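You operate a simulated robot arm through the tools that you are given. There is no shell and no other tool. Be economical: measure what you need, move in short steps, check, and stop when the job is done.

The job below is to be done with a simulated robot arm. You get a single attempt, and the scene is never put back.

JOB
Check the green frame for pinholes on the light box.
Fine: with pinholes it goes in the hold pocket, else back to its spot on the mat; light off at the end.

It is judged by the outcome, as a careful person would: the job done as asked, and still so three seconds after it is handed in. It fails if anything else is knocked over, pushed out of place, dropped, spilled or broken.

ROBOT AND FRAMES
A 7-joint arm with a two-finger parallel gripper, fixed in place. Base frame: the origin is at the foot of the arm, x ahead of it, y to its left, z up; the work surface is at about z = 4. Readings come in mm, degrees, newtons and seconds.
With the tool pointing down near the work surface it reaches from about 220 to 580 mm from the base axis. Its first joint turns from -66.0 to 66.0 degrees. Payload 2.5 kg.
The TCP is the grasp point between the finger pads, 23 mm short of the fingertips. In the tool frame z runs along the fingers and y along their closing line. Largest opening 94 mm; finger width 38, thickness 10; the body of the gripper, 54 by 96 mm, starts 39 mm behind the TCP.
Orientation is that of the tool frame in the base frame, as a unit quaternion [w, x, y, z]. With the fingers straight down and closing along the base's y, the tool's x points along the base's -x, its y along +y and its z along -z.

CONTROLS
- The arm moves only by the tool servo_tool. Its argument "steps" is a list that holds one entry, the list of rows, each a list of 7 numbers: the shift along the tool's x, y, z in mm, then the turn, a rotation vector about the tool's x, y, z in degrees, then the gripper command, from -1 (fully open) to 1 (shut), values between in proportion. In form: [[[x, y, z, wx, wy, wz, fingers], ...]]. A call has 1 to 10 rows; each row shifts and turns the commanded pose from where the row before left it, along the tool's axes as they then stand. Each row takes 0.2 s and may step no farther than 50 mm and 8.6 degrees from the row before; otherwise, or with a gripper value out of range, the whole call is refused. Where a pose cannot be reached the arm comes as near as it can. A force on the tool above 90 N (or 10 N above the force at the start of the call, whichever is more), or a blocked arm, ends the call early, and 0.2 s more pass. The fingers move at their own pace (about 108 mm/s each) and stop on an object; they squeeze with about 28 N. The grip force told is the motor's: it shows also when the fingers shut on nothing. Time passes only in rows, and 0.2 s behind the last, so rows that do not move let the fingers close. The reply holds the time, the measured pose of the TCP, the force on the tool along the base axes, the opening and the grip force, in the units named above and with some noise.
- Cameras (640 x 400 px; columns grow to the right, rows downward): "scene" is fixed at [95.8, -397, 541.9]; the picture's right is [0.96, -0.29, 0.00], its down [-0.17, -0.57, -0.80] and it looks along [0.23, 0.77, -0.60] (base axes); focal length 323 px, centre (320, 200). "wrist" rides on the gripper at [-39, 0, -44] in the tool frame; the picture's right is [0.00, -1.00, 0.00], its down [0.97, 0.00, -0.24] and it looks along [0.24, 0.00, 0.97] (tool axes); focal length 218 px, centre (320, 200).
- grab_frame(camera): a new picture of that camera. No time passes.
- measure_at(camera, pixels): for up to 12 pixels [column, row] of the newest picture of that camera ("zoom" is the newest enlarged one), the place [x, y, z] in the base frame of the surface seen there, good to about 2 mm. No time passes.
- enlarge(camera, box): a new picture of the part [left, top, right, bottom] of that camera's present view, enlarged. No time passes.
- hand_in(): hands the job in; it is judged then, once.

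Work in short steps. Measure before you move; look again where a grasp or a placing could have gone wrong, and mend it. You have 80 turns and 54 pictures in all, those below and enlarged ones among them. Open the gripper and draw the arm clear of the work before you hand the job in, unless the task says otherwise; then end with one line.

The tools are called after "Request:" as a command line: name --argument value ..., lists and objects as JSON in quotes. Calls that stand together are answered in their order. servo_tool: Moves the arm, as the interface text tells. Its arguments: {"type":"object","properties":{"steps":{"type":"array"}},"required":["steps"]} The other tools are called the same way: grab_frame (camera) takes a picture; measure_at (camera, pixels) gives the place of the surface under pixels of a picture; enlarge (camera, box) takes an enlarged picture of a part of a camera's view; hand_in () hands the job in.

At the start:

```text
time: 0.0
eef_pos: [422.5, -96.5, 328.1]
tcp_rot: [0.001, 0.0, 1.0, -0.001]
ft_force: [0.3, 0.7, 0.5]
finger_gap: 94.0
grasp_force: 0.0
```

scene: 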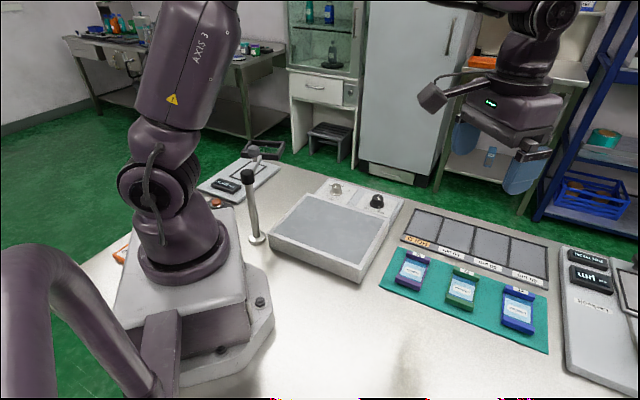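
wrist: 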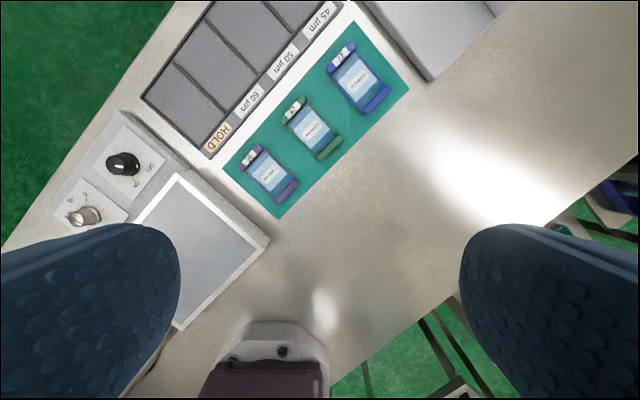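

The scene shows a light box with two knobs at about (336,190) and (377,202), a tray of pockets and three frames on a green mat. I'll enlarge these before measuring.

Request:
enlarge --camera "scene" --box '[370, 200, 560, 360]'

Request:
enlarge --camera "scene" --box '[230, 150, 420, 290]'

Request:
enlarge --camera "wrist" --box '[40, 0, 440, 250]'

```text
2.50 times, centred on (465, 280) of scene
```

zoom: 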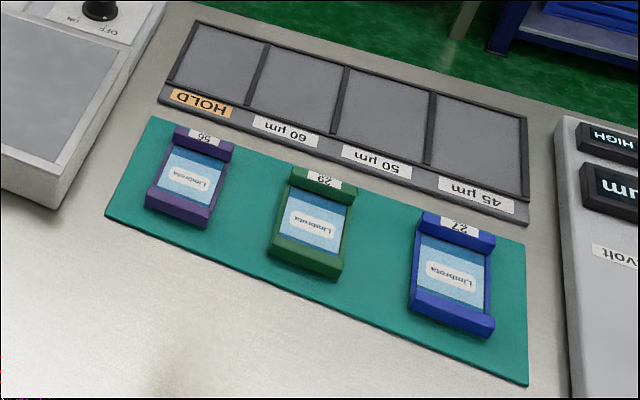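

```text
2.86 times, centred on (325, 220) of scene
```

zoom: 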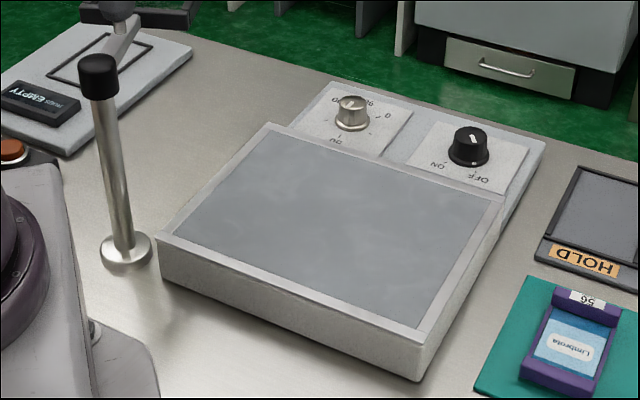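

```text
1.60 times, centred on (240, 125) of wrist
```

zoom: 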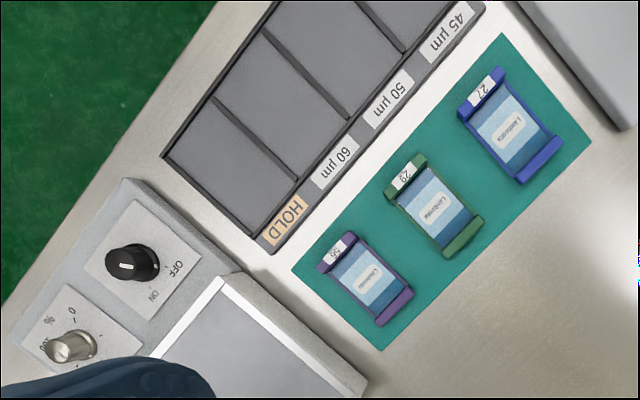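

The green frame (no. 29) sits in the middle of the mat, at about (433,207) in the zoom, with raised rails at its two ends. The black knob at (132,262) is marked ON/OFF and the silver one at (70,345) is marked in %. I'll measure these.

Request:
measure_at --camera "zoom" --pixels '[[385, 185], [424, 156], [446, 256], [483, 221], [434, 206], [405, 175], [464, 236], [400, 210], [126, 265], [165, 262], [280, 222], [218, 172]]'

Request:
measure_at --camera "scene" --pixels '[[271, 235], [317, 195], [392, 218], [360, 276], [330, 235], [376, 198], [384, 210], [336, 186], [352, 202], [251, 175], [257, 238], [470, 225]]'

```text
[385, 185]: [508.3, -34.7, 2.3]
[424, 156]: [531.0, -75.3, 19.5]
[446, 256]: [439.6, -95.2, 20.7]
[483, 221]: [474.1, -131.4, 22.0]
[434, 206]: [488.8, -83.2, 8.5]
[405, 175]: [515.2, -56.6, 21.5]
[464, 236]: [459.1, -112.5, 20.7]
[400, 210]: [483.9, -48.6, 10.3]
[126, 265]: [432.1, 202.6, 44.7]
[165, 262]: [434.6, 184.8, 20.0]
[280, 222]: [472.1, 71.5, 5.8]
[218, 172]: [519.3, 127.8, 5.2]
```

```text
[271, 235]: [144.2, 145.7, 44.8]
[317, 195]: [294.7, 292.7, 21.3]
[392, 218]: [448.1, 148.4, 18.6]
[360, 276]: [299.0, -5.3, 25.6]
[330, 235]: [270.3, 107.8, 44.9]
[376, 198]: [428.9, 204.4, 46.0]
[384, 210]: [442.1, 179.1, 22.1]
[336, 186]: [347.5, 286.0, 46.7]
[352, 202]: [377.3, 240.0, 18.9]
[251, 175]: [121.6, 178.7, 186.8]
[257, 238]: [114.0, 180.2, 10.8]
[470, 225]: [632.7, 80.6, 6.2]
```

The apparatus is turned about 45° from the base axes. I'll move above the black knob at about (430,203), staying at z≈200, and start the yaw to look closely at both knobs.

Request:
servo_tool --steps '[[[3, 41, 14, 0, 0, 0, -1], [3, 41, 14, 0, 0, 0, -1], [3, 41, 14, 0, 0, 0, -1], [3, 41, 14, 0, 0, 0, -1], [3, 41, 14, 0, 0, 0, -1], [3, 41, 14, 0, 0, 0, -1], [0, 30, 14, 0, 0, -7.5, -1], [0, 0, 0, 0, 0, -7.5, -1], [0, 0, 0, 0, 0, -7.5, -1], [0, 0, 0, 0, 0, -7.5, -1]]]'

Request:
servo_tool --steps '[[[0, 0, 0, 0, 0, -7.5, -1], [0, 0, 0, 0, 0, -7.5, -1], [0, 0, 0, 0, 0, 0, -1]]]'

Request:
grab_frame --camera "wrist"

```text
time: 2.2
eef_pos: [405.6, 179.7, 231.4]
tcp_rot: [0.0, -0.26, 0.966, 0.0]
ft_force: [0.0, -0.3, 0.4]
finger_gap: 93.9
grasp_force: 0.1
```

```text
time: 3.0
eef_pos: [405.5, 179.7, 231.3]
tcp_rot: [0.0, -0.383, 0.924, 0.0]
ft_force: [0.7, -0.2, -0.7]
finger_gap: 93.8
grasp_force: 0.0
```

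```text
48 pictures are left
```

wrist: 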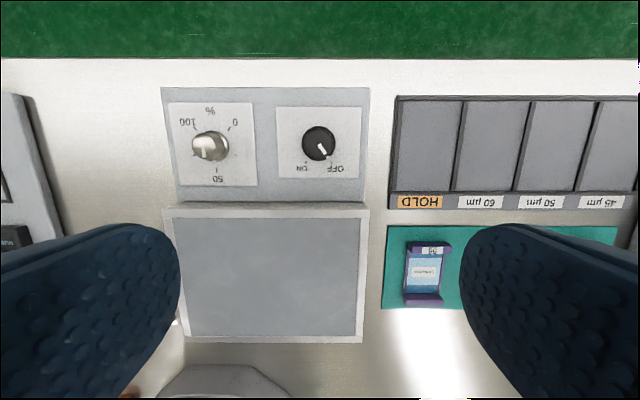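

The yaw lines up with the apparatus. I'll enlarge the knobs and measure them along with the HOLD pocket.

Request:
measure_at --camera "wrist" --pixels '[[319, 143], [209, 146], [397, 99], [460, 102], [394, 192], [452, 190], [426, 145], [178, 217], [357, 217], [187, 334], [354, 333], [423, 268]]'

Request:
enlarge --camera "wrist" --box '[160, 80, 380, 210]'

```text
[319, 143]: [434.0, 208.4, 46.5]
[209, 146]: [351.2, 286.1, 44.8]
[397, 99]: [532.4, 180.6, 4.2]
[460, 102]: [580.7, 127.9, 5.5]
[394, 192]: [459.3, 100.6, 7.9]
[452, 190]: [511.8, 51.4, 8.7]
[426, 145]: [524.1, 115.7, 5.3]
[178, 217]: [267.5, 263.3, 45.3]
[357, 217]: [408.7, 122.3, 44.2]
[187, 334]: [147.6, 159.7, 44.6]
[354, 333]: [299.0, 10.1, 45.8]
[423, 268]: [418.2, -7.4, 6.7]
```

```text
2.91 times, centred on (270, 145) of wrist
```

zoom: 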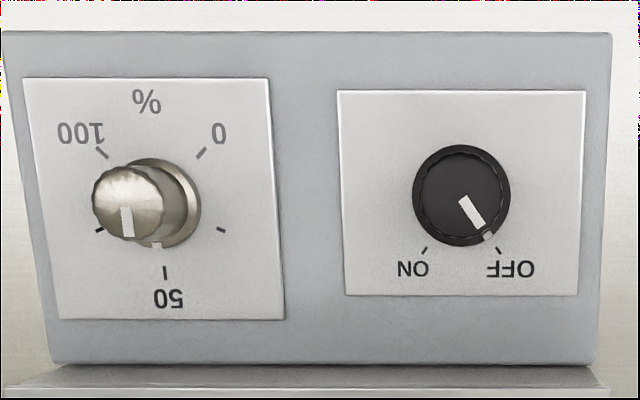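

The black knob's white pointer at (470,212) in the zoom points to OFF, so ON is about 70° clockwise seen from above. The dimmer is at 50%. The black knob is centred near (434,208.5), about 35 mm wide, top at z≈46. I'll go down over it in two stages.

Request:
servo_tool --steps '[[[-20, 0, 20, 0, 0, 0, -1], [-20.4, 0.4, 20, 0, 0, 0, -1], [0, 0, 40, 0, 0, 0, -0.6], [0, 0, 30, 0, 0, 0, -0.4], [0, 0, 20, 0, 0, 0, -0.2], [0, 0, 0, 0, 0, 0, -0.2]]]'

Request:
grab_frame --camera "wrist"

```text
time: 4.4
eef_pos: [431.7, 209.3, 102.1]
tcp_rot: [0.0, -0.383, 0.924, 0.0]
ft_force: [0.8, 0.6, 0.2]
finger_gap: 56.5
grasp_force: 0.2
```

```text
46 pictures are left
```

wrist: 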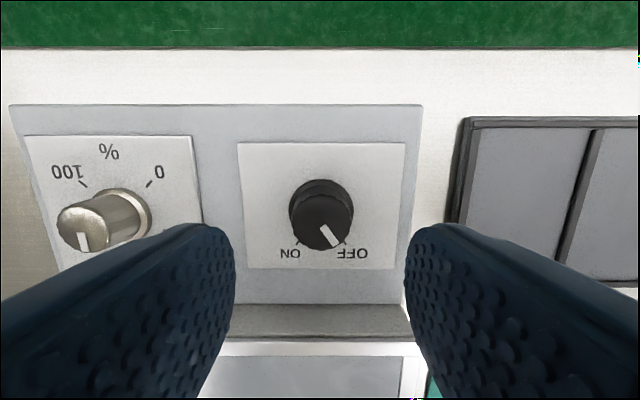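

The knob's top centre is at (322,220), about 4 mm along the tool's −x from the TCP. I'll correct that, go down to z≈49 and close.

Request:
servo_tool --steps '[[[-3.5, -1, 18, 0, 0, 0, -0.2], [0, 0, 20, 0, 0, 0, -0.2], [0, 0, 15, 0, 0, 0, -0.2], [0, 0, 0, 0, 0, 0, 1], [0, 0, 0, 0, 0, 0, 1]]]'

```text
time: 5.6
eef_pos: [433.8, 211.2, 48.4]
tcp_rot: [0.001, -0.382, 0.924, -0.001]
ft_force: [8.1, -1.7, -6.4]
finger_gap: 31.4
grasp_force: 44.6
```

Gripped at a 31 mm opening. I'll turn clockwise (+wz) about 70° and check the readings.

Request:
servo_tool --steps '[[[0, 0, 0, 0, 0, 8, 1], [0, 0, 0, 0, 0, 8, 1], [0, 0, 0, 0, 0, 8, 1], [0, 0, 0, 0, 0, 8, 1], [0, 0, 0, 0, 0, 8, 1], [0, 0, 0, 0, 0, 8, 1], [0, 0, 0, 0, 0, 8, 1], [0, 0, 0, 0, 0, 8, 1], [0, 0, 0, 0, 0, 0, 1]]]'

Request:
grab_frame --camera "wrist"

Request:
grab_frame --camera "scene"

```text
time: 7.6
eef_pos: [436.1, 210.0, 48.4]
tcp_rot: [-0.003, 0.167, 0.986, -0.002]
ft_force: [-22.8, -25.3, 27.7]
finger_gap: 31.1
grasp_force: 45.0
```

```text
45 pictures are left
```

wrist: 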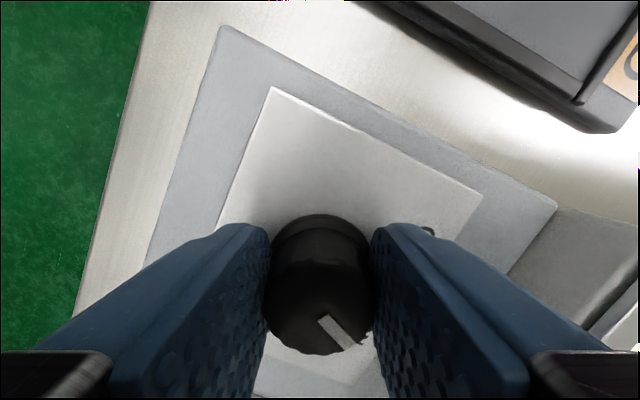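

```text
44 pictures are left
```

scene: 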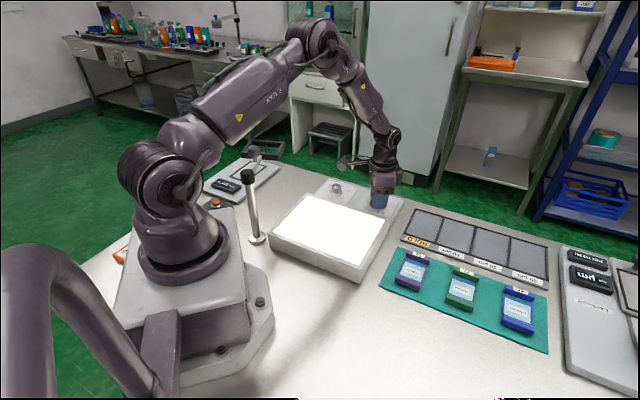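

The light box is lit. I'll release, go up, and turn the yaw back.

Request:
servo_tool --steps '[[[0, 0, 0, 0, 0, 0, 0.0], [0, 0, 0, 0, 0, 0, -0.2], [0, 0, -30, 0, 0, 0, -0.2], [0, 0, -45, 0, 0, 0, -0.2], [0, 0, -45, 0, 0, -8, -0.2], [0, 0, 0, 0, 0, -8, -1], [0, 0, 0, 0, 0, -8, -1], [0, 0, 0, 0, 0, -8, -1], [0, 0, 0, 0, 0, -8, -1], [0, 0, 0, 0, 0, -8, -1]]]'

Request:
servo_tool --steps '[[[0, 0, 0, 0, 0, -8, -1], [0, 0, 0, 0, 0, -8, -1], [0, 0, 0, 0, 0, 0, -1]]]'

Request:
enlarge --camera "scene" --box '[230, 150, 420, 290]'

```text
time: 9.8
eef_pos: [436.1, 209.2, 168.2]
tcp_rot: [0.0, -0.251, 0.968, 0.0]
ft_force: [0.3, 0.3, -0.3]
finger_gap: 93.9
grasp_force: 0.0
```

```text
time: 10.6
eef_pos: [437.0, 209.5, 167.0]
tcp_rot: [0.0, -0.384, 0.923, 0.0]
ft_force: [0.4, 0.0, -0.7]
finger_gap: 94.0
grasp_force: 0.0
```

```text
2.86 times, centred on (325, 220) of scene
```

zoom: 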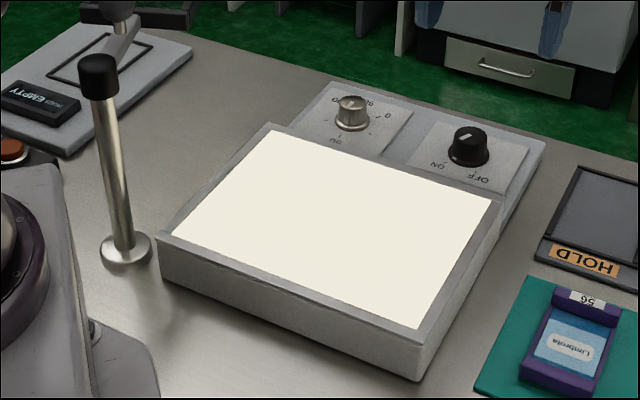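

The light is on with the knob at ON. Next I move over the green frame at about (487,−84), staying at z≈167.

Request:
servo_tool --steps '[[[24.5, -34.6, 0, 0, 0, 0, -1], [24.5, -34.6, 0, 0, 0, 0, -1], [24.5, -34.6, 0, 0, 0, 0, -1], [24.5, -34.6, 0, 0, 0, 0, -1], [24.5, -34.6, 0, 0, 0, 0, -1], [24.5, -34.6, 0, 0, 0, 0, -1], [24.5, -34.6, 0, 0, 0, 0, -1], [0, 0, 0, 0, 0, 0, -1], [0, 0, 0, 0, 0, 0, -1]]]'

Request:
grab_frame --camera "wrist"

```text
time: 12.6
eef_pos: [485.5, -85.0, 170.9]
tcp_rot: [0.0, -0.382, 0.924, -0.001]
ft_force: [0.0, 0.8, -0.6]
finger_gap: 94.0
grasp_force: 0.0
```

```text
42 pictures are left
```

wrist: 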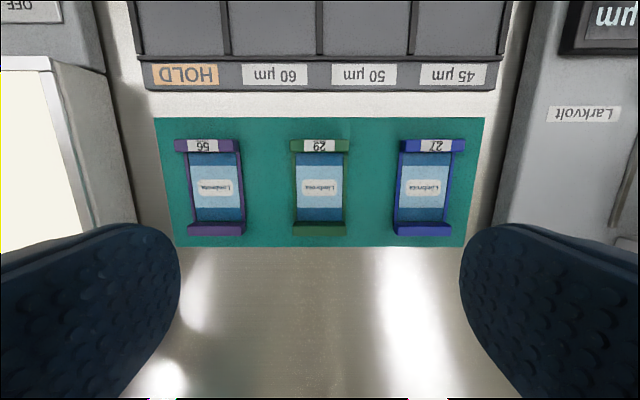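

The green frame is at (320,187), with about 43 px of clearance to each neighbour. I'll zoom in for its shape and measure it.

Request:
enlarge --camera "wrist" --box '[260, 125, 380, 250]'

Request:
enlarge --camera "scene" --box '[430, 250, 500, 330]'

Request:
measure_at --camera "wrist" --pixels '[[320, 187], [298, 187], [342, 187], [295, 145], [345, 145], [296, 226], [344, 226], [270, 187], [320, 145], [320, 228], [370, 187], [320, 300]]'

```text
3.20 times, centred on (320, 188) of wrist
```

zoom: 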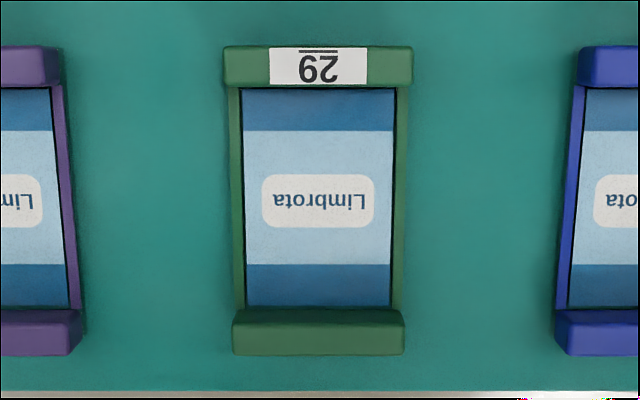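

```text
5.00 times, centred on (465, 290) of scene
```

zoom: 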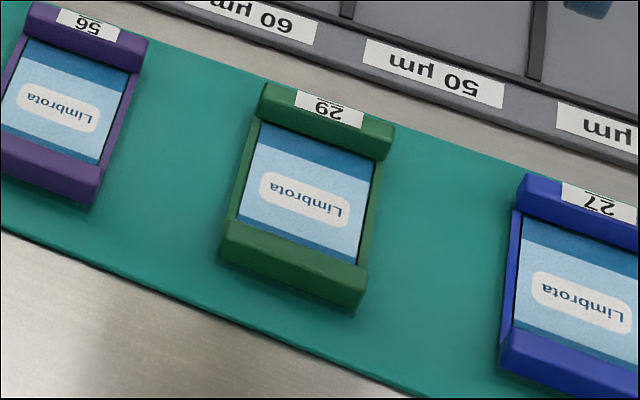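

```text
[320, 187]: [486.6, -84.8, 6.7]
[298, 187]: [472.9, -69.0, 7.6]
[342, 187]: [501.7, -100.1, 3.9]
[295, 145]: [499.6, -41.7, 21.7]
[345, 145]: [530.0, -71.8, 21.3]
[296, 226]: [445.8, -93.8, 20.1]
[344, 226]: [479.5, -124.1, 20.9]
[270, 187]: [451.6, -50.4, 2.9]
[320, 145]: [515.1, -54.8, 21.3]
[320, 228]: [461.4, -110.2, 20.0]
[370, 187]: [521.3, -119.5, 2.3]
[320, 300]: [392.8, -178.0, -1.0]
```

The rails stand to z≈21, and the frame is about 51 mm wide and flat at the sides (z≈8). I'll grip across the near rail, around (467,−104.5), with the tips at z≈10 so they will also clear the pocket dividers later.

Request:
servo_tool --steps '[[[13.5, -0.3, 30, 0, 0, 0, -0.6], [13.5, -0.3, 30, 0, 0, 0, -0.6], [0, 0, 30, 0, 0, 0, -0.6], [0, 0, 20, 0, 0, 0, -0.6], [0, 0, 13, 0, 0, 0, -0.6], [0, 0, 0, 0, 0, 0, -0.6]]]'

Request:
grab_frame --camera "wrist"

```text
time: 14.0
eef_pos: [466.8, -99.8, 44.8]
tcp_rot: [0.0, -0.383, 0.924, 0.0]
ft_force: [0.1, 0.3, -0.1]
finger_gap: 75.1
grasp_force: 0.1
```

```text
39 pictures are left
```

wrist: 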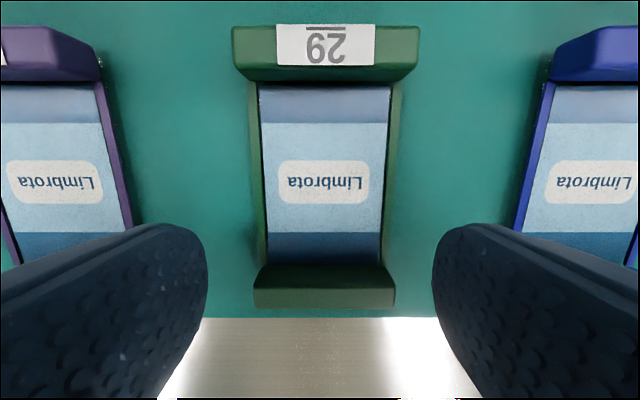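

The near rail's centre is at column 324 and the fingers' middle at 319.5, so it is about 1.7 mm to the right. I'll correct that, go down to z≈33 and grip.

Request:
servo_tool --steps '[[[1, -1.7, 6, 0, 0, 0, -0.6], [0, 0, 6, 0, 0, 0, -0.6], [0, 0, 0, 0, 0, 0, -0.6], [0, 0, 0, 0, 0, 0, -0.2]]]'

Request:
servo_tool --steps '[[[0, 0, 0, 0, 0, 0, 0.2], [0, 0, 0, 0, 0, 0, 0.5], [0, 0, 0, 0, 0, 0, 0.5]]]'

```text
time: 15.0
eef_pos: [467.7, -103.4, 33.3]
tcp_rot: [0.0, -0.382, 0.924, 0.0]
ft_force: [-0.2, 0.2, -0.1]
finger_gap: 56.1
grasp_force: 0.1
```

```text
time: 15.8
eef_pos: [467.7, -103.2, 33.9]
tcp_rot: [0.0, -0.383, 0.924, 0.0]
ft_force: [0.1, 0.3, -0.3]
finger_gap: 51.1
grasp_force: 28.4
```

Held at a 51 mm opening; grasp pose (467.7,−103.3,33.5). I'll lift 80 mm and check that the frame comes level with it.

Request:
servo_tool --steps '[[[0, 0, -10, 0, 0, 0, 0.5], [0, 0, -20, 0, 0, 0, 0.5], [0, 0, -25, 0, 0, 0, 0.5], [0, 0, -25, 0, 0, 0, 0.5], [0, 0, 0, 0, 0, 0, 0.5]]]'

Request:
grab_frame --camera "wrist"

```text
time: 17.0
eef_pos: [468.3, -104.5, 111.9]
tcp_rot: [0.0, -0.383, 0.924, 0.0]
ft_force: [-0.5, -0.2, -0.6]
finger_gap: 51.1
grasp_force: 28.1
```

```text
38 pictures are left
```

wrist: 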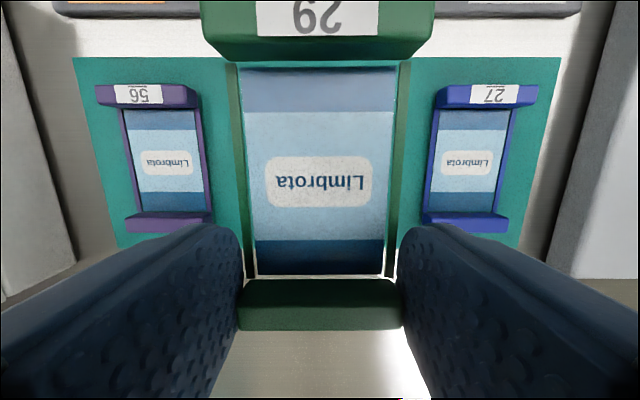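

The frame is held level. I'll carry it across to the light box centre.

Request:
servo_tool --steps '[[[-1.5, 37.6, 0, 0, 0, 0, 0.5], [-1.5, 37.6, 0, 0, 0, 0, 0.5], [-1.5, 37.6, 0, 0, 0, 0, 0.5], [-1.5, 37.6, 0, 0, 0, 0, 0.5], [-1.5, 37.6, 0, 0, 0, 0, 0.5], [-1.5, 37.6, 0, 0, 0, 0, 0.5], [-1.5, 37.6, 0, 0, 0, 0, 0.5], [-1.5, 37.6, 0, 0, 0, 0, 0.5], [0, 0, 0, 0, 0, 0, 0.5], [0, 0, 0, 0, 0, 0, 0.5]]]'

Request:
grab_frame --camera "scene"

Request:
grab_frame --camera "wrist"

```text
time: 19.2
eef_pos: [263.6, 116.4, 113.9]
tcp_rot: [0.001, -0.383, 0.924, 0.0]
ft_force: [0.4, 0.0, -0.4]
finger_gap: 51.1
grasp_force: 27.8
```

```text
37 pictures are left
```

scene: 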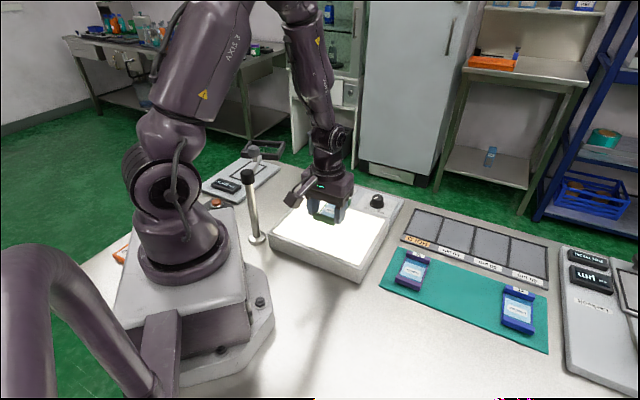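

```text
36 pictures are left
```

wrist: 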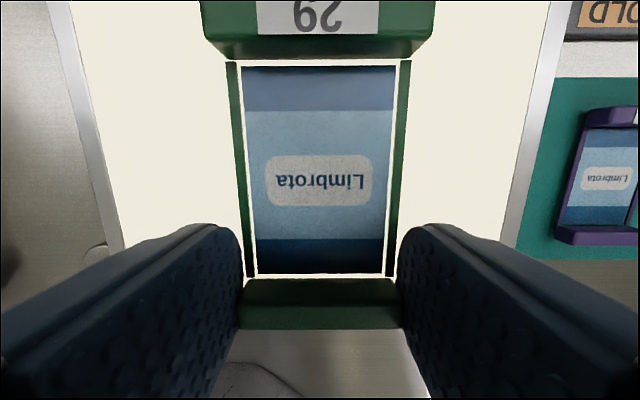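

The frame is over the lit panel. I'll lower it to z≈77.5 and read the force.

Request:
servo_tool --steps '[[[0, 0, 15, 0, 0, 0, 0.5], [0, 0, 13, 0, 0, 0, 0.5], [0, 0, 6, 0, 0, 0, 0.5], [0, 0, 2, 0, 0, 0, 0.5], [0, 0, 0, 0, 0, 0, 0.5]]]'

Request:
servo_tool --steps '[[[0, 0, 1, 0, 0, 0, 0.5], [0, 0, 1, 0, 0, 0, 0.5], [0, 0, 0, 0, 0, 0, 0.5]]]'

```text
time: 20.4
eef_pos: [263.3, 118.3, 77.5]
tcp_rot: [-0.001, -0.382, 0.924, 0.0]
ft_force: [0.0, 0.0, -1.1]
finger_gap: 51.0
grasp_force: 27.8
```

```text
time: 21.2
eef_pos: [263.5, 117.4, 75.7]
tcp_rot: [0.0, -0.383, 0.924, 0.0]
ft_force: [0.2, 0.6, -0.8]
finger_gap: 50.8
grasp_force: 27.8
```

No contact force yet at z=75.7, so I'll go down another millimetre at a time.

Request:
servo_tool --steps '[[[0, 0, 1, 0, 0, 0, 0.5], [0, 0, 0, 0, 0, 0, 0.5]]]'

Request:
servo_tool --steps '[[[0, 0, 1, 0, 0, 0, 0.5], [0, 0, 0, 0, 0, 0, 0.5]]]'

Request:
enlarge --camera "scene" --box '[260, 170, 400, 280]'

```text
time: 21.8
eef_pos: [264.6, 118.2, 73.8]
tcp_rot: [0.0, -0.383, 0.924, 0.0]
ft_force: [-1.1, -1.2, 3.7]
finger_gap: 51.0
grasp_force: 27.8
```

```text
time: 22.4
eef_pos: [262.2, 118.3, 74.2]
tcp_rot: [0.001, -0.381, 0.925, 0.0]
ft_force: [2.1, -5.1, 19.0]
finger_gap: 51.2
grasp_force: 27.7
```

```text
3.64 times, centred on (330, 225) of scene
```

zoom: 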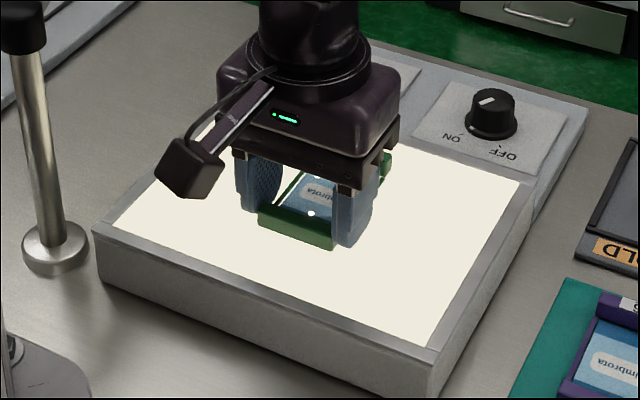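

Contact at z≈74.5. I'll back off 1 mm, open, go up and look down at it.

Request:
servo_tool --steps '[[[0, 0, -1, 0, 0, 0, 0.5], [0, 0, 0, 0, 0, 0, 0.1], [0, 0, 0, 0, 0, 0, -0.5], [0, 0, 0, 0, 0, 0, -0.5], [0, 0, -10, 0, 0, 0, -0.5], [0, 0, -30, 0, 0, 0, -0.5], [0, 0, -30, 0, 0, 0, -0.5], [0, 0, 0, 0, 0, 0, -0.5]]]'

Request:
grab_frame --camera "wrist"

```text
time: 24.2
eef_pos: [264.8, 118.3, 145.0]
tcp_rot: [-0.001, -0.383, 0.924, 0.0]
ft_force: [1.0, 0.5, -0.5]
finger_gap: 70.7
grasp_force: 0.1
```

```text
34 pictures are left
```

wrist: 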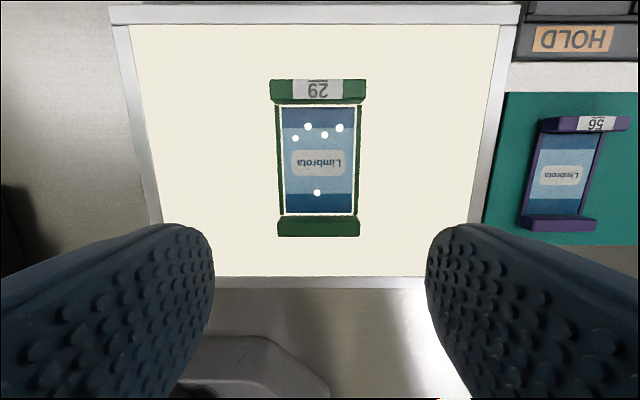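

Five bright dots show in the film, at (308,126), (295,138), (324,135), (339,128) and (317,193). They were not there on the mat. I'll enlarge to be sure.

Request:
enlarge --camera "wrist" --box '[260, 70, 380, 245]'

Request:
measure_at --camera "wrist" --pixels '[[318, 90], [318, 226], [319, 165]]'

```text
2.29 times, centred on (320, 158) of wrist
```

zoom: 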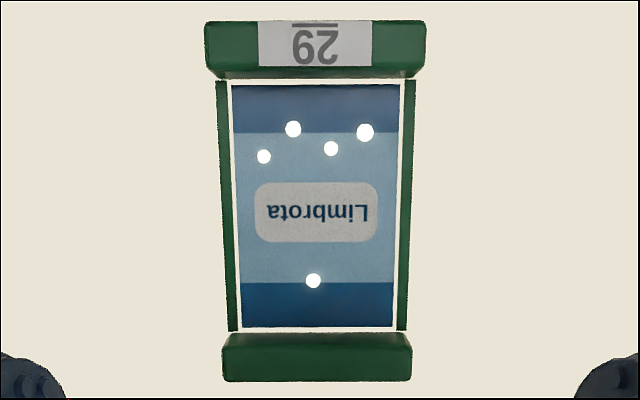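

```text
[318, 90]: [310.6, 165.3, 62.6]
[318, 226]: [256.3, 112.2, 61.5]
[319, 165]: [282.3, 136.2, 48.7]
```

These are clear pinholes, so the frame goes in the HOLD pocket. I'll first look at the pocket from above to measure it exactly.

Request:
servo_tool --steps '[[[-26, -30.4, -4, 0, 0, 0, -0.5], [-26, -30.4, -4, 0, 0, 0, -0.5], [-26, -30.4, -4, 0, 0, 0, -0.5], [-26, -30.4, -4, 0, 0, 0, -0.5], [-26, -30.4, -4, 0, 0, 0, -0.5], [-26, -30.4, 0, 0, 0, 0, -0.5], [0, 0, 0, 0, 0, 0, -0.5], [0, 0, 0, 0, 0, 0, -0.5]]]'

Request:
grab_frame --camera "wrist"

```text
time: 26.0
eef_pos: [503.9, 96.4, 162.7]
tcp_rot: [0.0, -0.383, 0.924, 0.0]
ft_force: [0.9, -1.0, -0.5]
finger_gap: 70.2
grasp_force: 0.1
```

```text
32 pictures are left
```

wrist: 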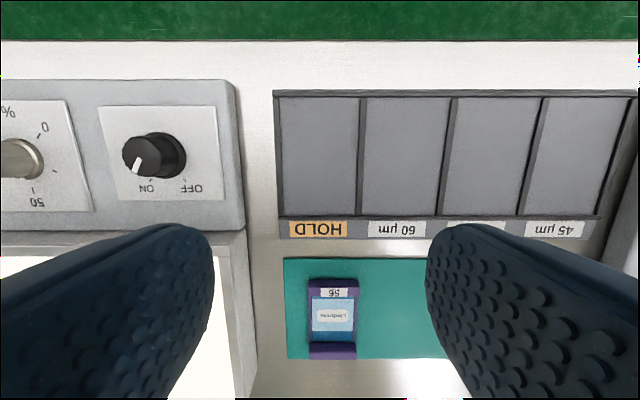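

The HOLD pocket spans about (283,97) to (357,214). I'll measure its floor and walls.

Request:
measure_at --camera "wrist" --pixels '[[286, 101], [354, 101], [286, 211], [352, 211], [320, 155], [361, 130], [280, 150], [320, 93], [319, 229], [452, 150], [286, 155], [354, 155]]'

Request:
enlarge --camera "wrist" --box '[260, 80, 380, 245]'

```text
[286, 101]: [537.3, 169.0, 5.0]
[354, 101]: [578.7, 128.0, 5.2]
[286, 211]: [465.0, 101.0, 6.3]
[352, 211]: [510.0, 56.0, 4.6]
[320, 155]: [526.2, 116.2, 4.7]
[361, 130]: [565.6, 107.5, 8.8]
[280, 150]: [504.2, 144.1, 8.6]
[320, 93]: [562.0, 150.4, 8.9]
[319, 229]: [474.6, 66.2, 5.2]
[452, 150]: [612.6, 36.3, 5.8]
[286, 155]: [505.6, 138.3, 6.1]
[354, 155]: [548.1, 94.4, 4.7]
```

```text
2.42 times, centred on (320, 162) of wrist
```

zoom: 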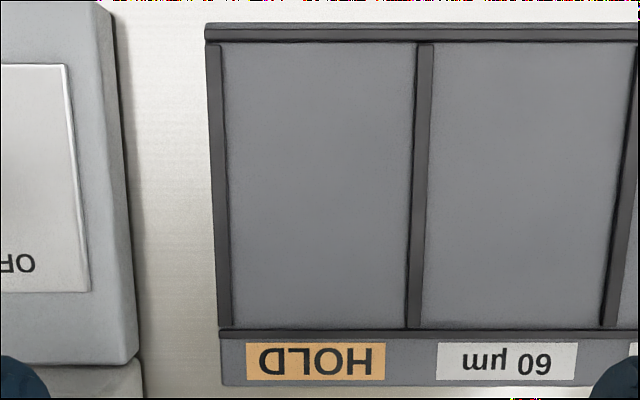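

The pocket's inside is about 61×105 mm with its centre near (523,114), floor at z≈5 and walls to z≈9. The frame fits. I'll retrace to the light box and grip again at the same pose.

Request:
servo_tool --steps '[[[26, 30.4, 0, 0, 0, 0, -0.5], [26, 30.4, 4, 0, 0, 0, -0.5], [26, 30.4, 4, 0, 0, 0, -0.5], [26, 30.4, 4, 0, 0, 0, -0.5], [26, 30.4, 4, 0, 0, 0, -0.5], [26, 30.4, 4, 0, 0, 0, -0.5], [0, 0, 0, 0, 0, 0, -0.5], [0, 0, 20, 0, 0, 0, -0.5], [0, 0, 20, 0, 0, 0, -0.5], [0, 0, 0, 0, 0, 0, -0.5]]]'

Request:
grab_frame --camera "wrist"

```text
time: 28.2
eef_pos: [262.0, 117.8, 105.0]
tcp_rot: [0.0, -0.382, 0.924, 0.0]
ft_force: [-0.4, -0.1, 0.5]
finger_gap: 70.5
grasp_force: 0.1
```

```text
30 pictures are left
```

wrist: 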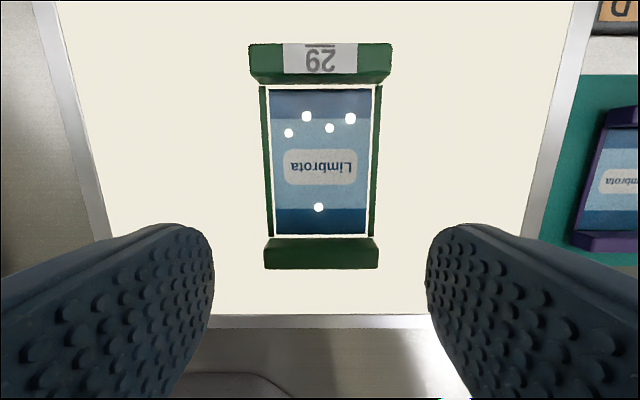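

The frame is still in line between the fingers. I'll go down 30 mm and grip.

Request:
servo_tool --steps '[[[0, 0, 18, 0, 0, 0, -0.5], [0, 0, 11.5, 0, 0, 0, -0.5], [0, 0, 0, 0, 0, 0, -0.5], [0, 0, 0, 0, 0, 0, 0], [0, 0, 0, 0, 0, 0, 0.5], [0, 0, 0, 0, 0, 0, 0.5]]]'

Request:
servo_tool --steps '[[[0, 0, -15, 0, 0, 0, 0.5], [0, 0, -25, 0, 0, 0, 0.5], [0, 0, -25, 0, 0, 0, 0.5], [0, 0, -20, 0, 0, 0, 0.5], [0, 0, 0, 0, 0, 0, 0.5]]]'

Request:
grab_frame --camera "wrist"

```text
time: 29.6
eef_pos: [263.2, 118.8, 73.3]
tcp_rot: [0.0, -0.382, 0.924, 0.0]
ft_force: [-0.2, -0.4, 0.7]
finger_gap: 50.7
grasp_force: 27.9
```

```text
time: 30.8
eef_pos: [261.4, 114.9, 159.7]
tcp_rot: [0.0, -0.383, 0.924, 0.0]
ft_force: [-0.8, -0.3, -1.0]
finger_gap: 50.9
grasp_force: 28.3
```

```text
29 pictures are left
```

wrist: 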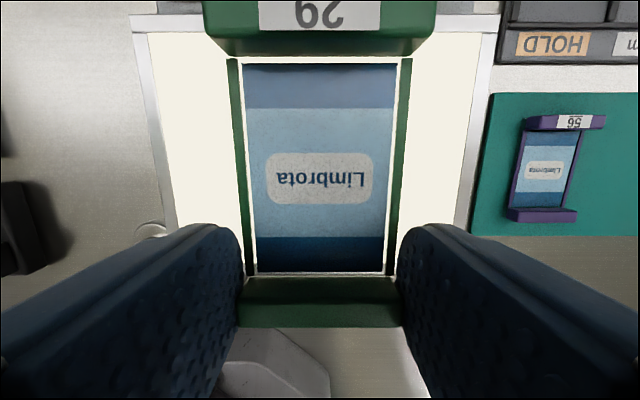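

The grip is the same as before. I'll carry the frame over the HOLD pocket, then go down to z≈60.

Request:
servo_tool --steps '[[[-25.4, -30.45, 0, 0, 0, 0, 0.5], [-25.4, -30.45, 0, 0, 0, 0, 0.5], [-25.4, -30.45, 0, 0, 0, 0, 0.5], [-25.4, -30.45, 0, 0, 0, 0, 0.5], [-25.4, -30.45, 0, 0, 0, 0, 0.5], [-25.4, -30.45, 0, 0, 0, 0, 0.5], [0, 0, 30, 0, 0, 0, 0.5], [0, 0, 35, 0, 0, 0, 0.5], [0, 0, 30, 0, 0, 0, 0.5], [0, 0, 0, 0, 0, 0, 0.5]]]'

Request:
grab_frame --camera "wrist"

Request:
enlarge --camera "scene" --box '[370, 180, 530, 290]'

```text
time: 33.0
eef_pos: [498.9, 96.8, 62.8]
tcp_rot: [0.0, -0.383, 0.924, 0.0]
ft_force: [0.3, -0.5, -0.2]
finger_gap: 50.8
grasp_force: 28.6
```

```text
28 pictures are left
```

wrist: 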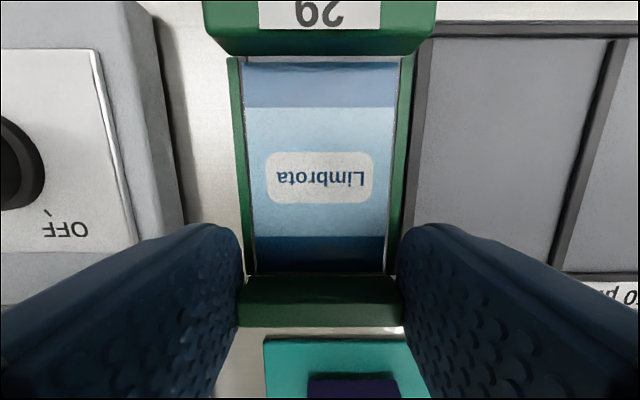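

```text
3.64 times, centred on (450, 235) of scene
```

zoom: 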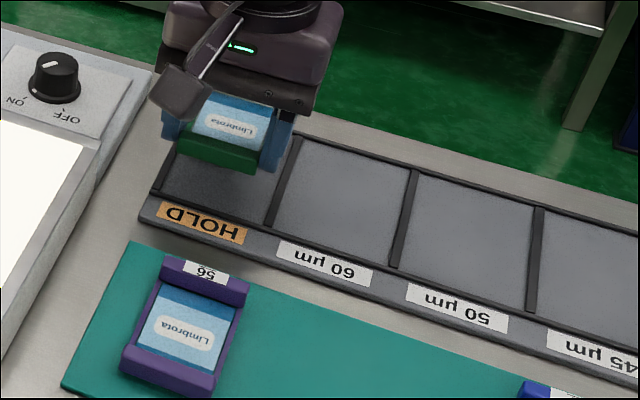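

The reading is about 4 mm left of my target across the pocket, so I'll measure the visible divider at (424,110) and the frame's rail to check.

Request:
measure_at --camera "wrist" --pixels '[[421, 110], [424, 90], [580, 150], [440, 110], [320, 303], [250, 303], [390, 303], [225, 35], [415, 35]]'

Request:
servo_tool --steps '[[[0, 0, 0, 0, 0, 0, 0.5]]]'

Request:
enlarge --camera "wrist" --box '[380, 20, 500, 240]'

```text
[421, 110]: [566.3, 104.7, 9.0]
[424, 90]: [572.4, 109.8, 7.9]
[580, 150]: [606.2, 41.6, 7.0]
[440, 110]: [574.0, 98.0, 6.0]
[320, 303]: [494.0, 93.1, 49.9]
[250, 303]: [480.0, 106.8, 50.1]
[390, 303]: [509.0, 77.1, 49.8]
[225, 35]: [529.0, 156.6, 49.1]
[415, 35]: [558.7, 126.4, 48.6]
```

```text
time: 33.4
eef_pos: [498.8, 97.8, 62.3]
tcp_rot: [0.0, -0.382, 0.924, 0.0]
ft_force: [-0.1, -1.1, -0.1]
finger_gap: 50.9
grasp_force: 28.4
```

```text
1.82 times, centred on (440, 130) of wrist
```

zoom: 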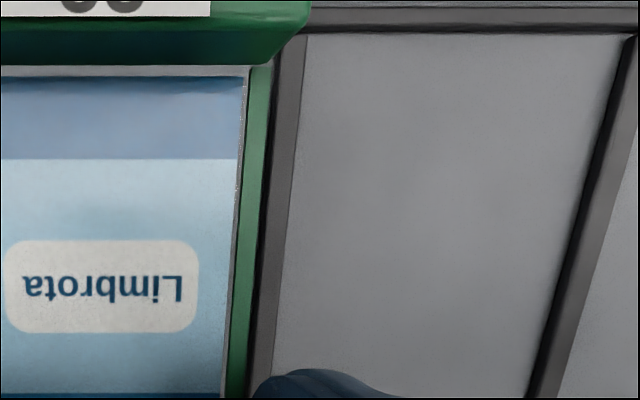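

The divider lies at −326 along the tool's y and the frame's centre at −284.5, while the pocket centre is about −289.5. I'll shift −5 in y and check.

Request:
servo_tool --steps '[[[0, -5, 0, 0, 0, 0, 0.5], [0, 0, 12, 0, 0, 0, 0.5], [0, 0, 0, 0, 0, 0, 0.5]]]'

Request:
grab_frame --camera "wrist"

Request:
enlarge --camera "scene" --box '[390, 190, 490, 260]'

```text
time: 34.2
eef_pos: [501.7, 93.4, 50.8]
tcp_rot: [0.0, -0.382, 0.924, 0.0]
ft_force: [0.6, -0.5, -0.6]
finger_gap: 51.0
grasp_force: 27.2
```

```text
25 pictures are left
```

wrist: 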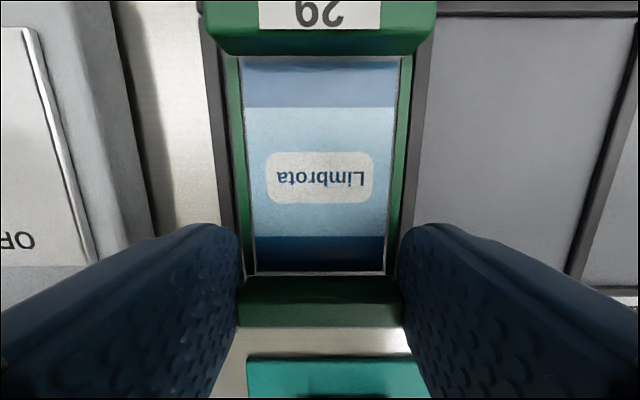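

```text
5.71 times, centred on (440, 225) of scene
```

zoom: 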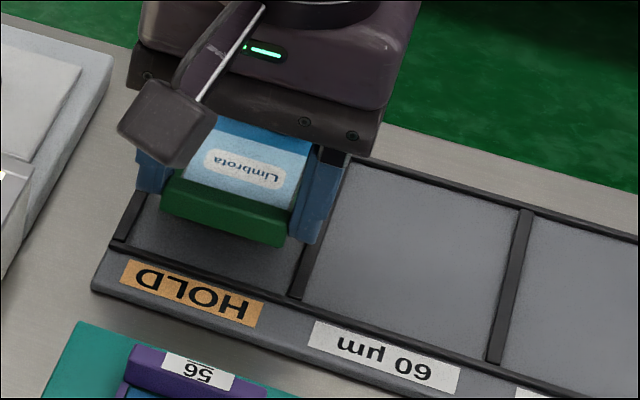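

The walls now show evenly on both sides of the frame (columns 205–237 and 410–432). I'll go down to z≈37, then by millimetres.

Request:
servo_tool --steps '[[[0, 0, 8, 0, 0, 0, 0.5], [0, 0, 5, 0, 0, 0, 0.5], [0, 0, 0, 0, 0, 0, 0.5]]]'

Request:
servo_tool --steps '[[[0, 0, 1, 0, 0, 0, 0.5], [0, 0, 0, 0, 0, 0, 0.5]]]'

Request:
servo_tool --steps '[[[0, 0, 1, 0, 0, 0, 0.5], [0, 0, 0, 0, 0, 0, 0.5]]]'

```text
time: 35.0
eef_pos: [504.0, 93.8, 37.4]
tcp_rot: [-0.001, -0.383, 0.924, 0.0]
ft_force: [0.3, -0.3, -0.1]
finger_gap: 51.1
grasp_force: 27.7
```

```text
time: 35.6
eef_pos: [505.7, 92.6, 37.2]
tcp_rot: [0.0, -0.382, 0.924, 0.0]
ft_force: [0.2, -1.1, -0.6]
finger_gap: 51.2
grasp_force: 28.3
```

```text
time: 36.2
eef_pos: [504.4, 93.5, 35.6]
tcp_rot: [0.0, -0.383, 0.924, -0.001]
ft_force: [-0.7, -0.5, -0.7]
finger_gap: 50.9
grasp_force: 27.6
```

No contact yet; continuing down by 1 mm steps.

Request:
servo_tool --steps '[[[0, 0, 1, 0, 0, 0, 0.5], [0, 0, 0, 0, 0, 0, 0.5]]]'

Request:
servo_tool --steps '[[[0, 0, 1, 0, 0, 0, 0.5], [0, 0, 0, 0, 0, 0, 0.5]]]'

Request:
grab_frame --camera "wrist"

```text
time: 36.8
eef_pos: [502.9, 93.3, 36.0]
tcp_rot: [0.0, -0.382, 0.924, 0.0]
ft_force: [0.2, 0.2, -0.2]
finger_gap: 50.4
grasp_force: 27.6
```

```text
time: 37.4
eef_pos: [503.6, 92.7, 37.1]
tcp_rot: [0.0, -0.383, 0.924, 0.0]
ft_force: [-3.7, 1.0, 12.0]
finger_gap: 50.8
grasp_force: 27.7
```

```text
23 pictures are left
```

wrist: 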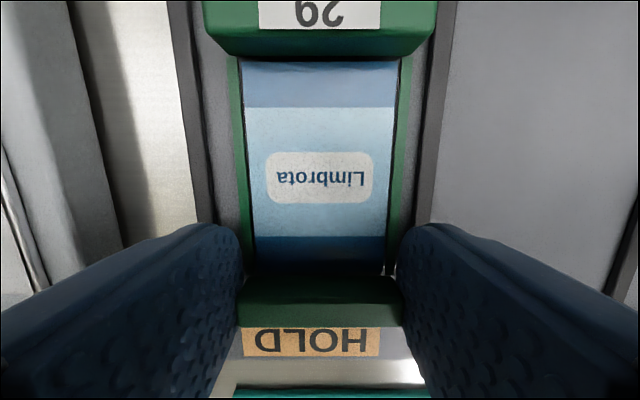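

Contact of 12 N at z≈36 fits the pocket floor, and the frame sits between the walls. I'll back off slightly, open, go up and inspect.

Request:
servo_tool --steps '[[[0, 0, -0.7, 0, 0, 0, 0.5], [0, 0, 0, 0, 0, 0, 0.0], [0, 0, 0, 0, 0, 0, -0.4], [0, 0, 0, 0, 0, 0, -0.4], [0, 0, -10, 0, 0, 0, -0.4], [0, 0, -30, 0, 0, 0, -0.4], [0, 0, -40, 0, 0, 0, -0.4], [0, 0, -40, 0, 0, 0, -0.4], [0, 0, 0, 0, 0, 0, -0.4]]]'

Request:
grab_frame --camera "wrist"

```text
time: 39.4
eef_pos: [503.1, 93.6, 153.2]
tcp_rot: [0.0, -0.383, 0.924, 0.0]
ft_force: [0.2, 0.5, 0.5]
finger_gap: 65.8
grasp_force: 0.0
```

```text
22 pictures are left
```

wrist: 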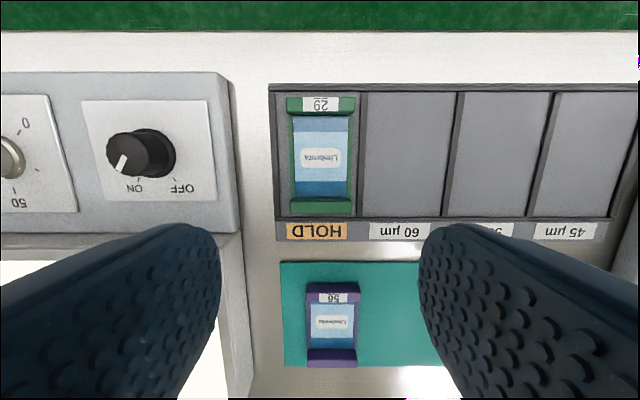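

The frame is inside the HOLD pocket. I'll check closely that it lies flat.

Request:
enlarge --camera "wrist" --box '[255, 75, 385, 245]'

Request:
measure_at --camera "wrist" --pixels '[[295, 101], [345, 101], [297, 204], [345, 204], [320, 221]]'

```text
2.35 times, centred on (320, 160) of wrist
```

zoom: 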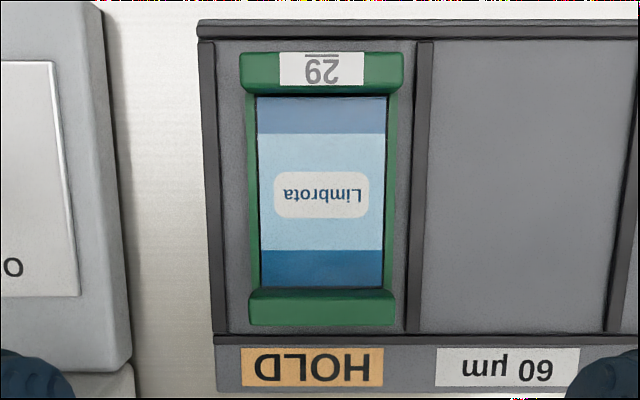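

```text
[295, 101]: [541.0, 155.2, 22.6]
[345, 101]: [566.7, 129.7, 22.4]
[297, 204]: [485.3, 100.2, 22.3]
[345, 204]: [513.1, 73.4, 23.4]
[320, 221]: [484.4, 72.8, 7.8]
```

The frame lies flat and fully within the pocket walls (all four rail tops at z≈22–23). Now to the switch: I'll move over the black knob at (434,210) and yaw +64°.

Request:
servo_tool --steps '[[[-8.4, 32.8, 0, 0, 0, 0, -0.4], [-8.4, 32.8, 0, 0, 0, 0, -0.4], [-8.4, 32.8, 0, 0, 0, 0, -0.4], [-8.3, 32.8, 0, 0, 0, 0, -0.2], [0, 0, 0, 0, 0, 8, -0.2], [0, 0, 0, 0, 0, 8, -0.2], [0, 0, 0, 0, 0, 8, -0.2], [0, 0, 0, 0, 0, 8, -0.2], [0, 0, 0, 0, 0, 8, -0.2], [0, 0, 0, 0, 0, 8, -0.2]]]'

Request:
servo_tool --steps '[[[0, 0, 20, 0, 0, 8, -0.2], [0, 0, 30, 0, 0, 8, -0.2], [0, 0, 0, 0, 0, 0, -0.2]]]'

Request:
grab_frame --camera "wrist"

```text
time: 41.6
eef_pos: [434.2, 207.9, 156.3]
tcp_rot: [0.001, 0.028, 1.0, 0.0]
ft_force: [0.5, -0.3, -0.2]
finger_gap: 56.4
grasp_force: 0.0
```

```text
time: 42.4
eef_pos: [433.3, 210.7, 107.7]
tcp_rot: [0.001, 0.165, 0.986, 0.0]
ft_force: [-0.1, -0.1, 0.0]
finger_gap: 56.2
grasp_force: 0.1
```

```text
20 pictures are left
```

wrist: 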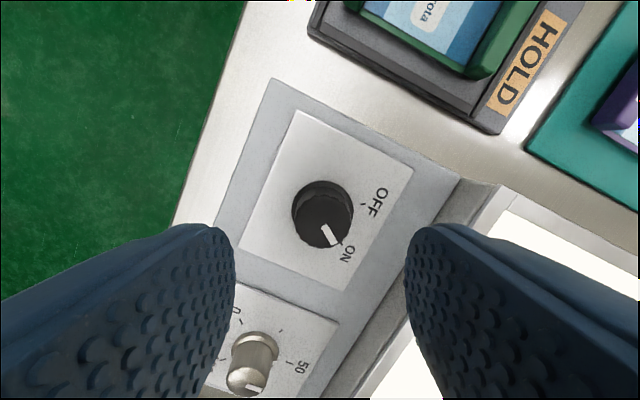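

The knob points at ON, with its top centre at (324,220), about 2 mm off in x and y. I'll correct, go down and grip.

Request:
servo_tool --steps '[[[-2, -1.7, 20, 0, 0, 0, -0.2], [0, 0, 22, 0, 0, 0, -0.2], [0, 0, 16.5, 0, 0, 0, -0.2], [0, 0, 0, 0, 0, 0, 1], [0, 0, 0, 0, 0, 0, 1]]]'

Request:
servo_tool --steps '[[[0, 0, 0, 0, 0, -8, 1], [0, 0, 0, 0, 0, -8, 1], [0, 0, 0, 0, 0, -8, 1], [0, 0, 0, 0, 0, -8, 1], [0, 0, 0, 0, 0, -8, 1], [0, 0, 0, 0, 0, -8, 1], [0, 0, 0, 0, 0, -8, 1], [0, 0, 0, 0, 0, -8, 1], [0, 0, 0, 0, 0, 0, 1]]]'

Request:
grab_frame --camera "scene"

```text
time: 43.6
eef_pos: [436.5, 209.2, 49.4]
tcp_rot: [0.001, 0.165, 0.986, 0.001]
ft_force: [6.0, 5.8, -5.2]
finger_gap: 31.7
grasp_force: 44.8
```

```text
time: 45.6
eef_pos: [434.3, 211.4, 47.9]
tcp_rot: [0.002, -0.386, 0.922, 0.003]
ft_force: [-5.3, 24.9, 20.8]
finger_gap: 31.5
grasp_force: 45.0
```

```text
19 pictures are left
```

scene: 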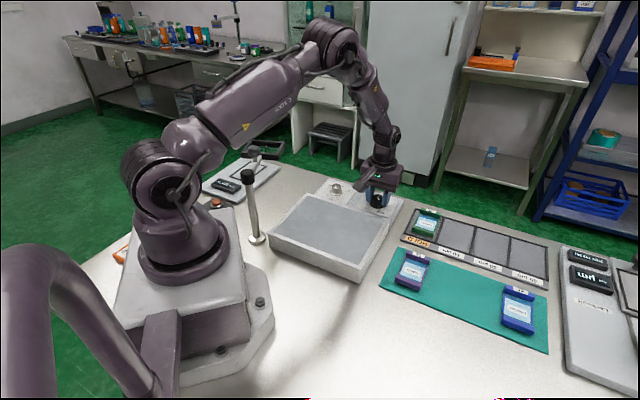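

The light is off. I'll release, go up, and check the knob and scene.

Request:
servo_tool --steps '[[[0, 0, 0, 0, 0, 0, 0.0], [0, 0, 0, 0, 0, 0, -0.2], [0, 0, -20, 0, 0, 0, -0.2], [0, 0, -45, 0, 0, 0, -0.2], [0, 0, -45, 0, 0, 0, -0.6], [0, 0, -45, 0, 0, 0, -1], [0, 0, -20, 0, 0, 0, -1], [0, 0, 0, 0, 0, 0, -1]]]'

Request:
grab_frame --camera "wrist"

Request:
grab_frame --camera "scene"

```text
time: 47.4
eef_pos: [436.7, 207.6, 224.7]
tcp_rot: [0.0, -0.382, 0.924, 0.0]
ft_force: [-0.1, 0.2, -0.4]
finger_gap: 93.9
grasp_force: 0.0
```

```text
18 pictures are left
```

wrist: 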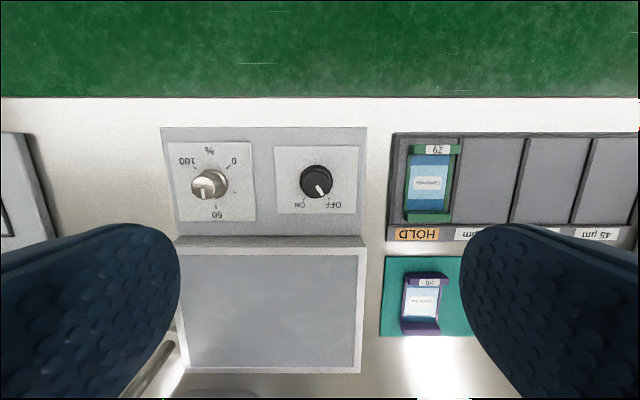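

```text
17 pictures are left
```

scene: 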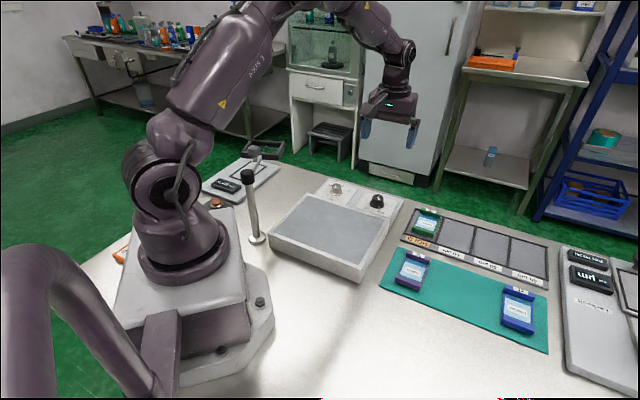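

The knob is at OFF, the panel is dark, frame 29 lies in the HOLD pocket, the other frames have not moved, and the open gripper is clear. Handing in.

Request:
hand_in

```text
The job is handed in.
```

The green frame (no. 29) showed five pinholes on the light box, so it is now in the HOLD pocket, and the light is off.
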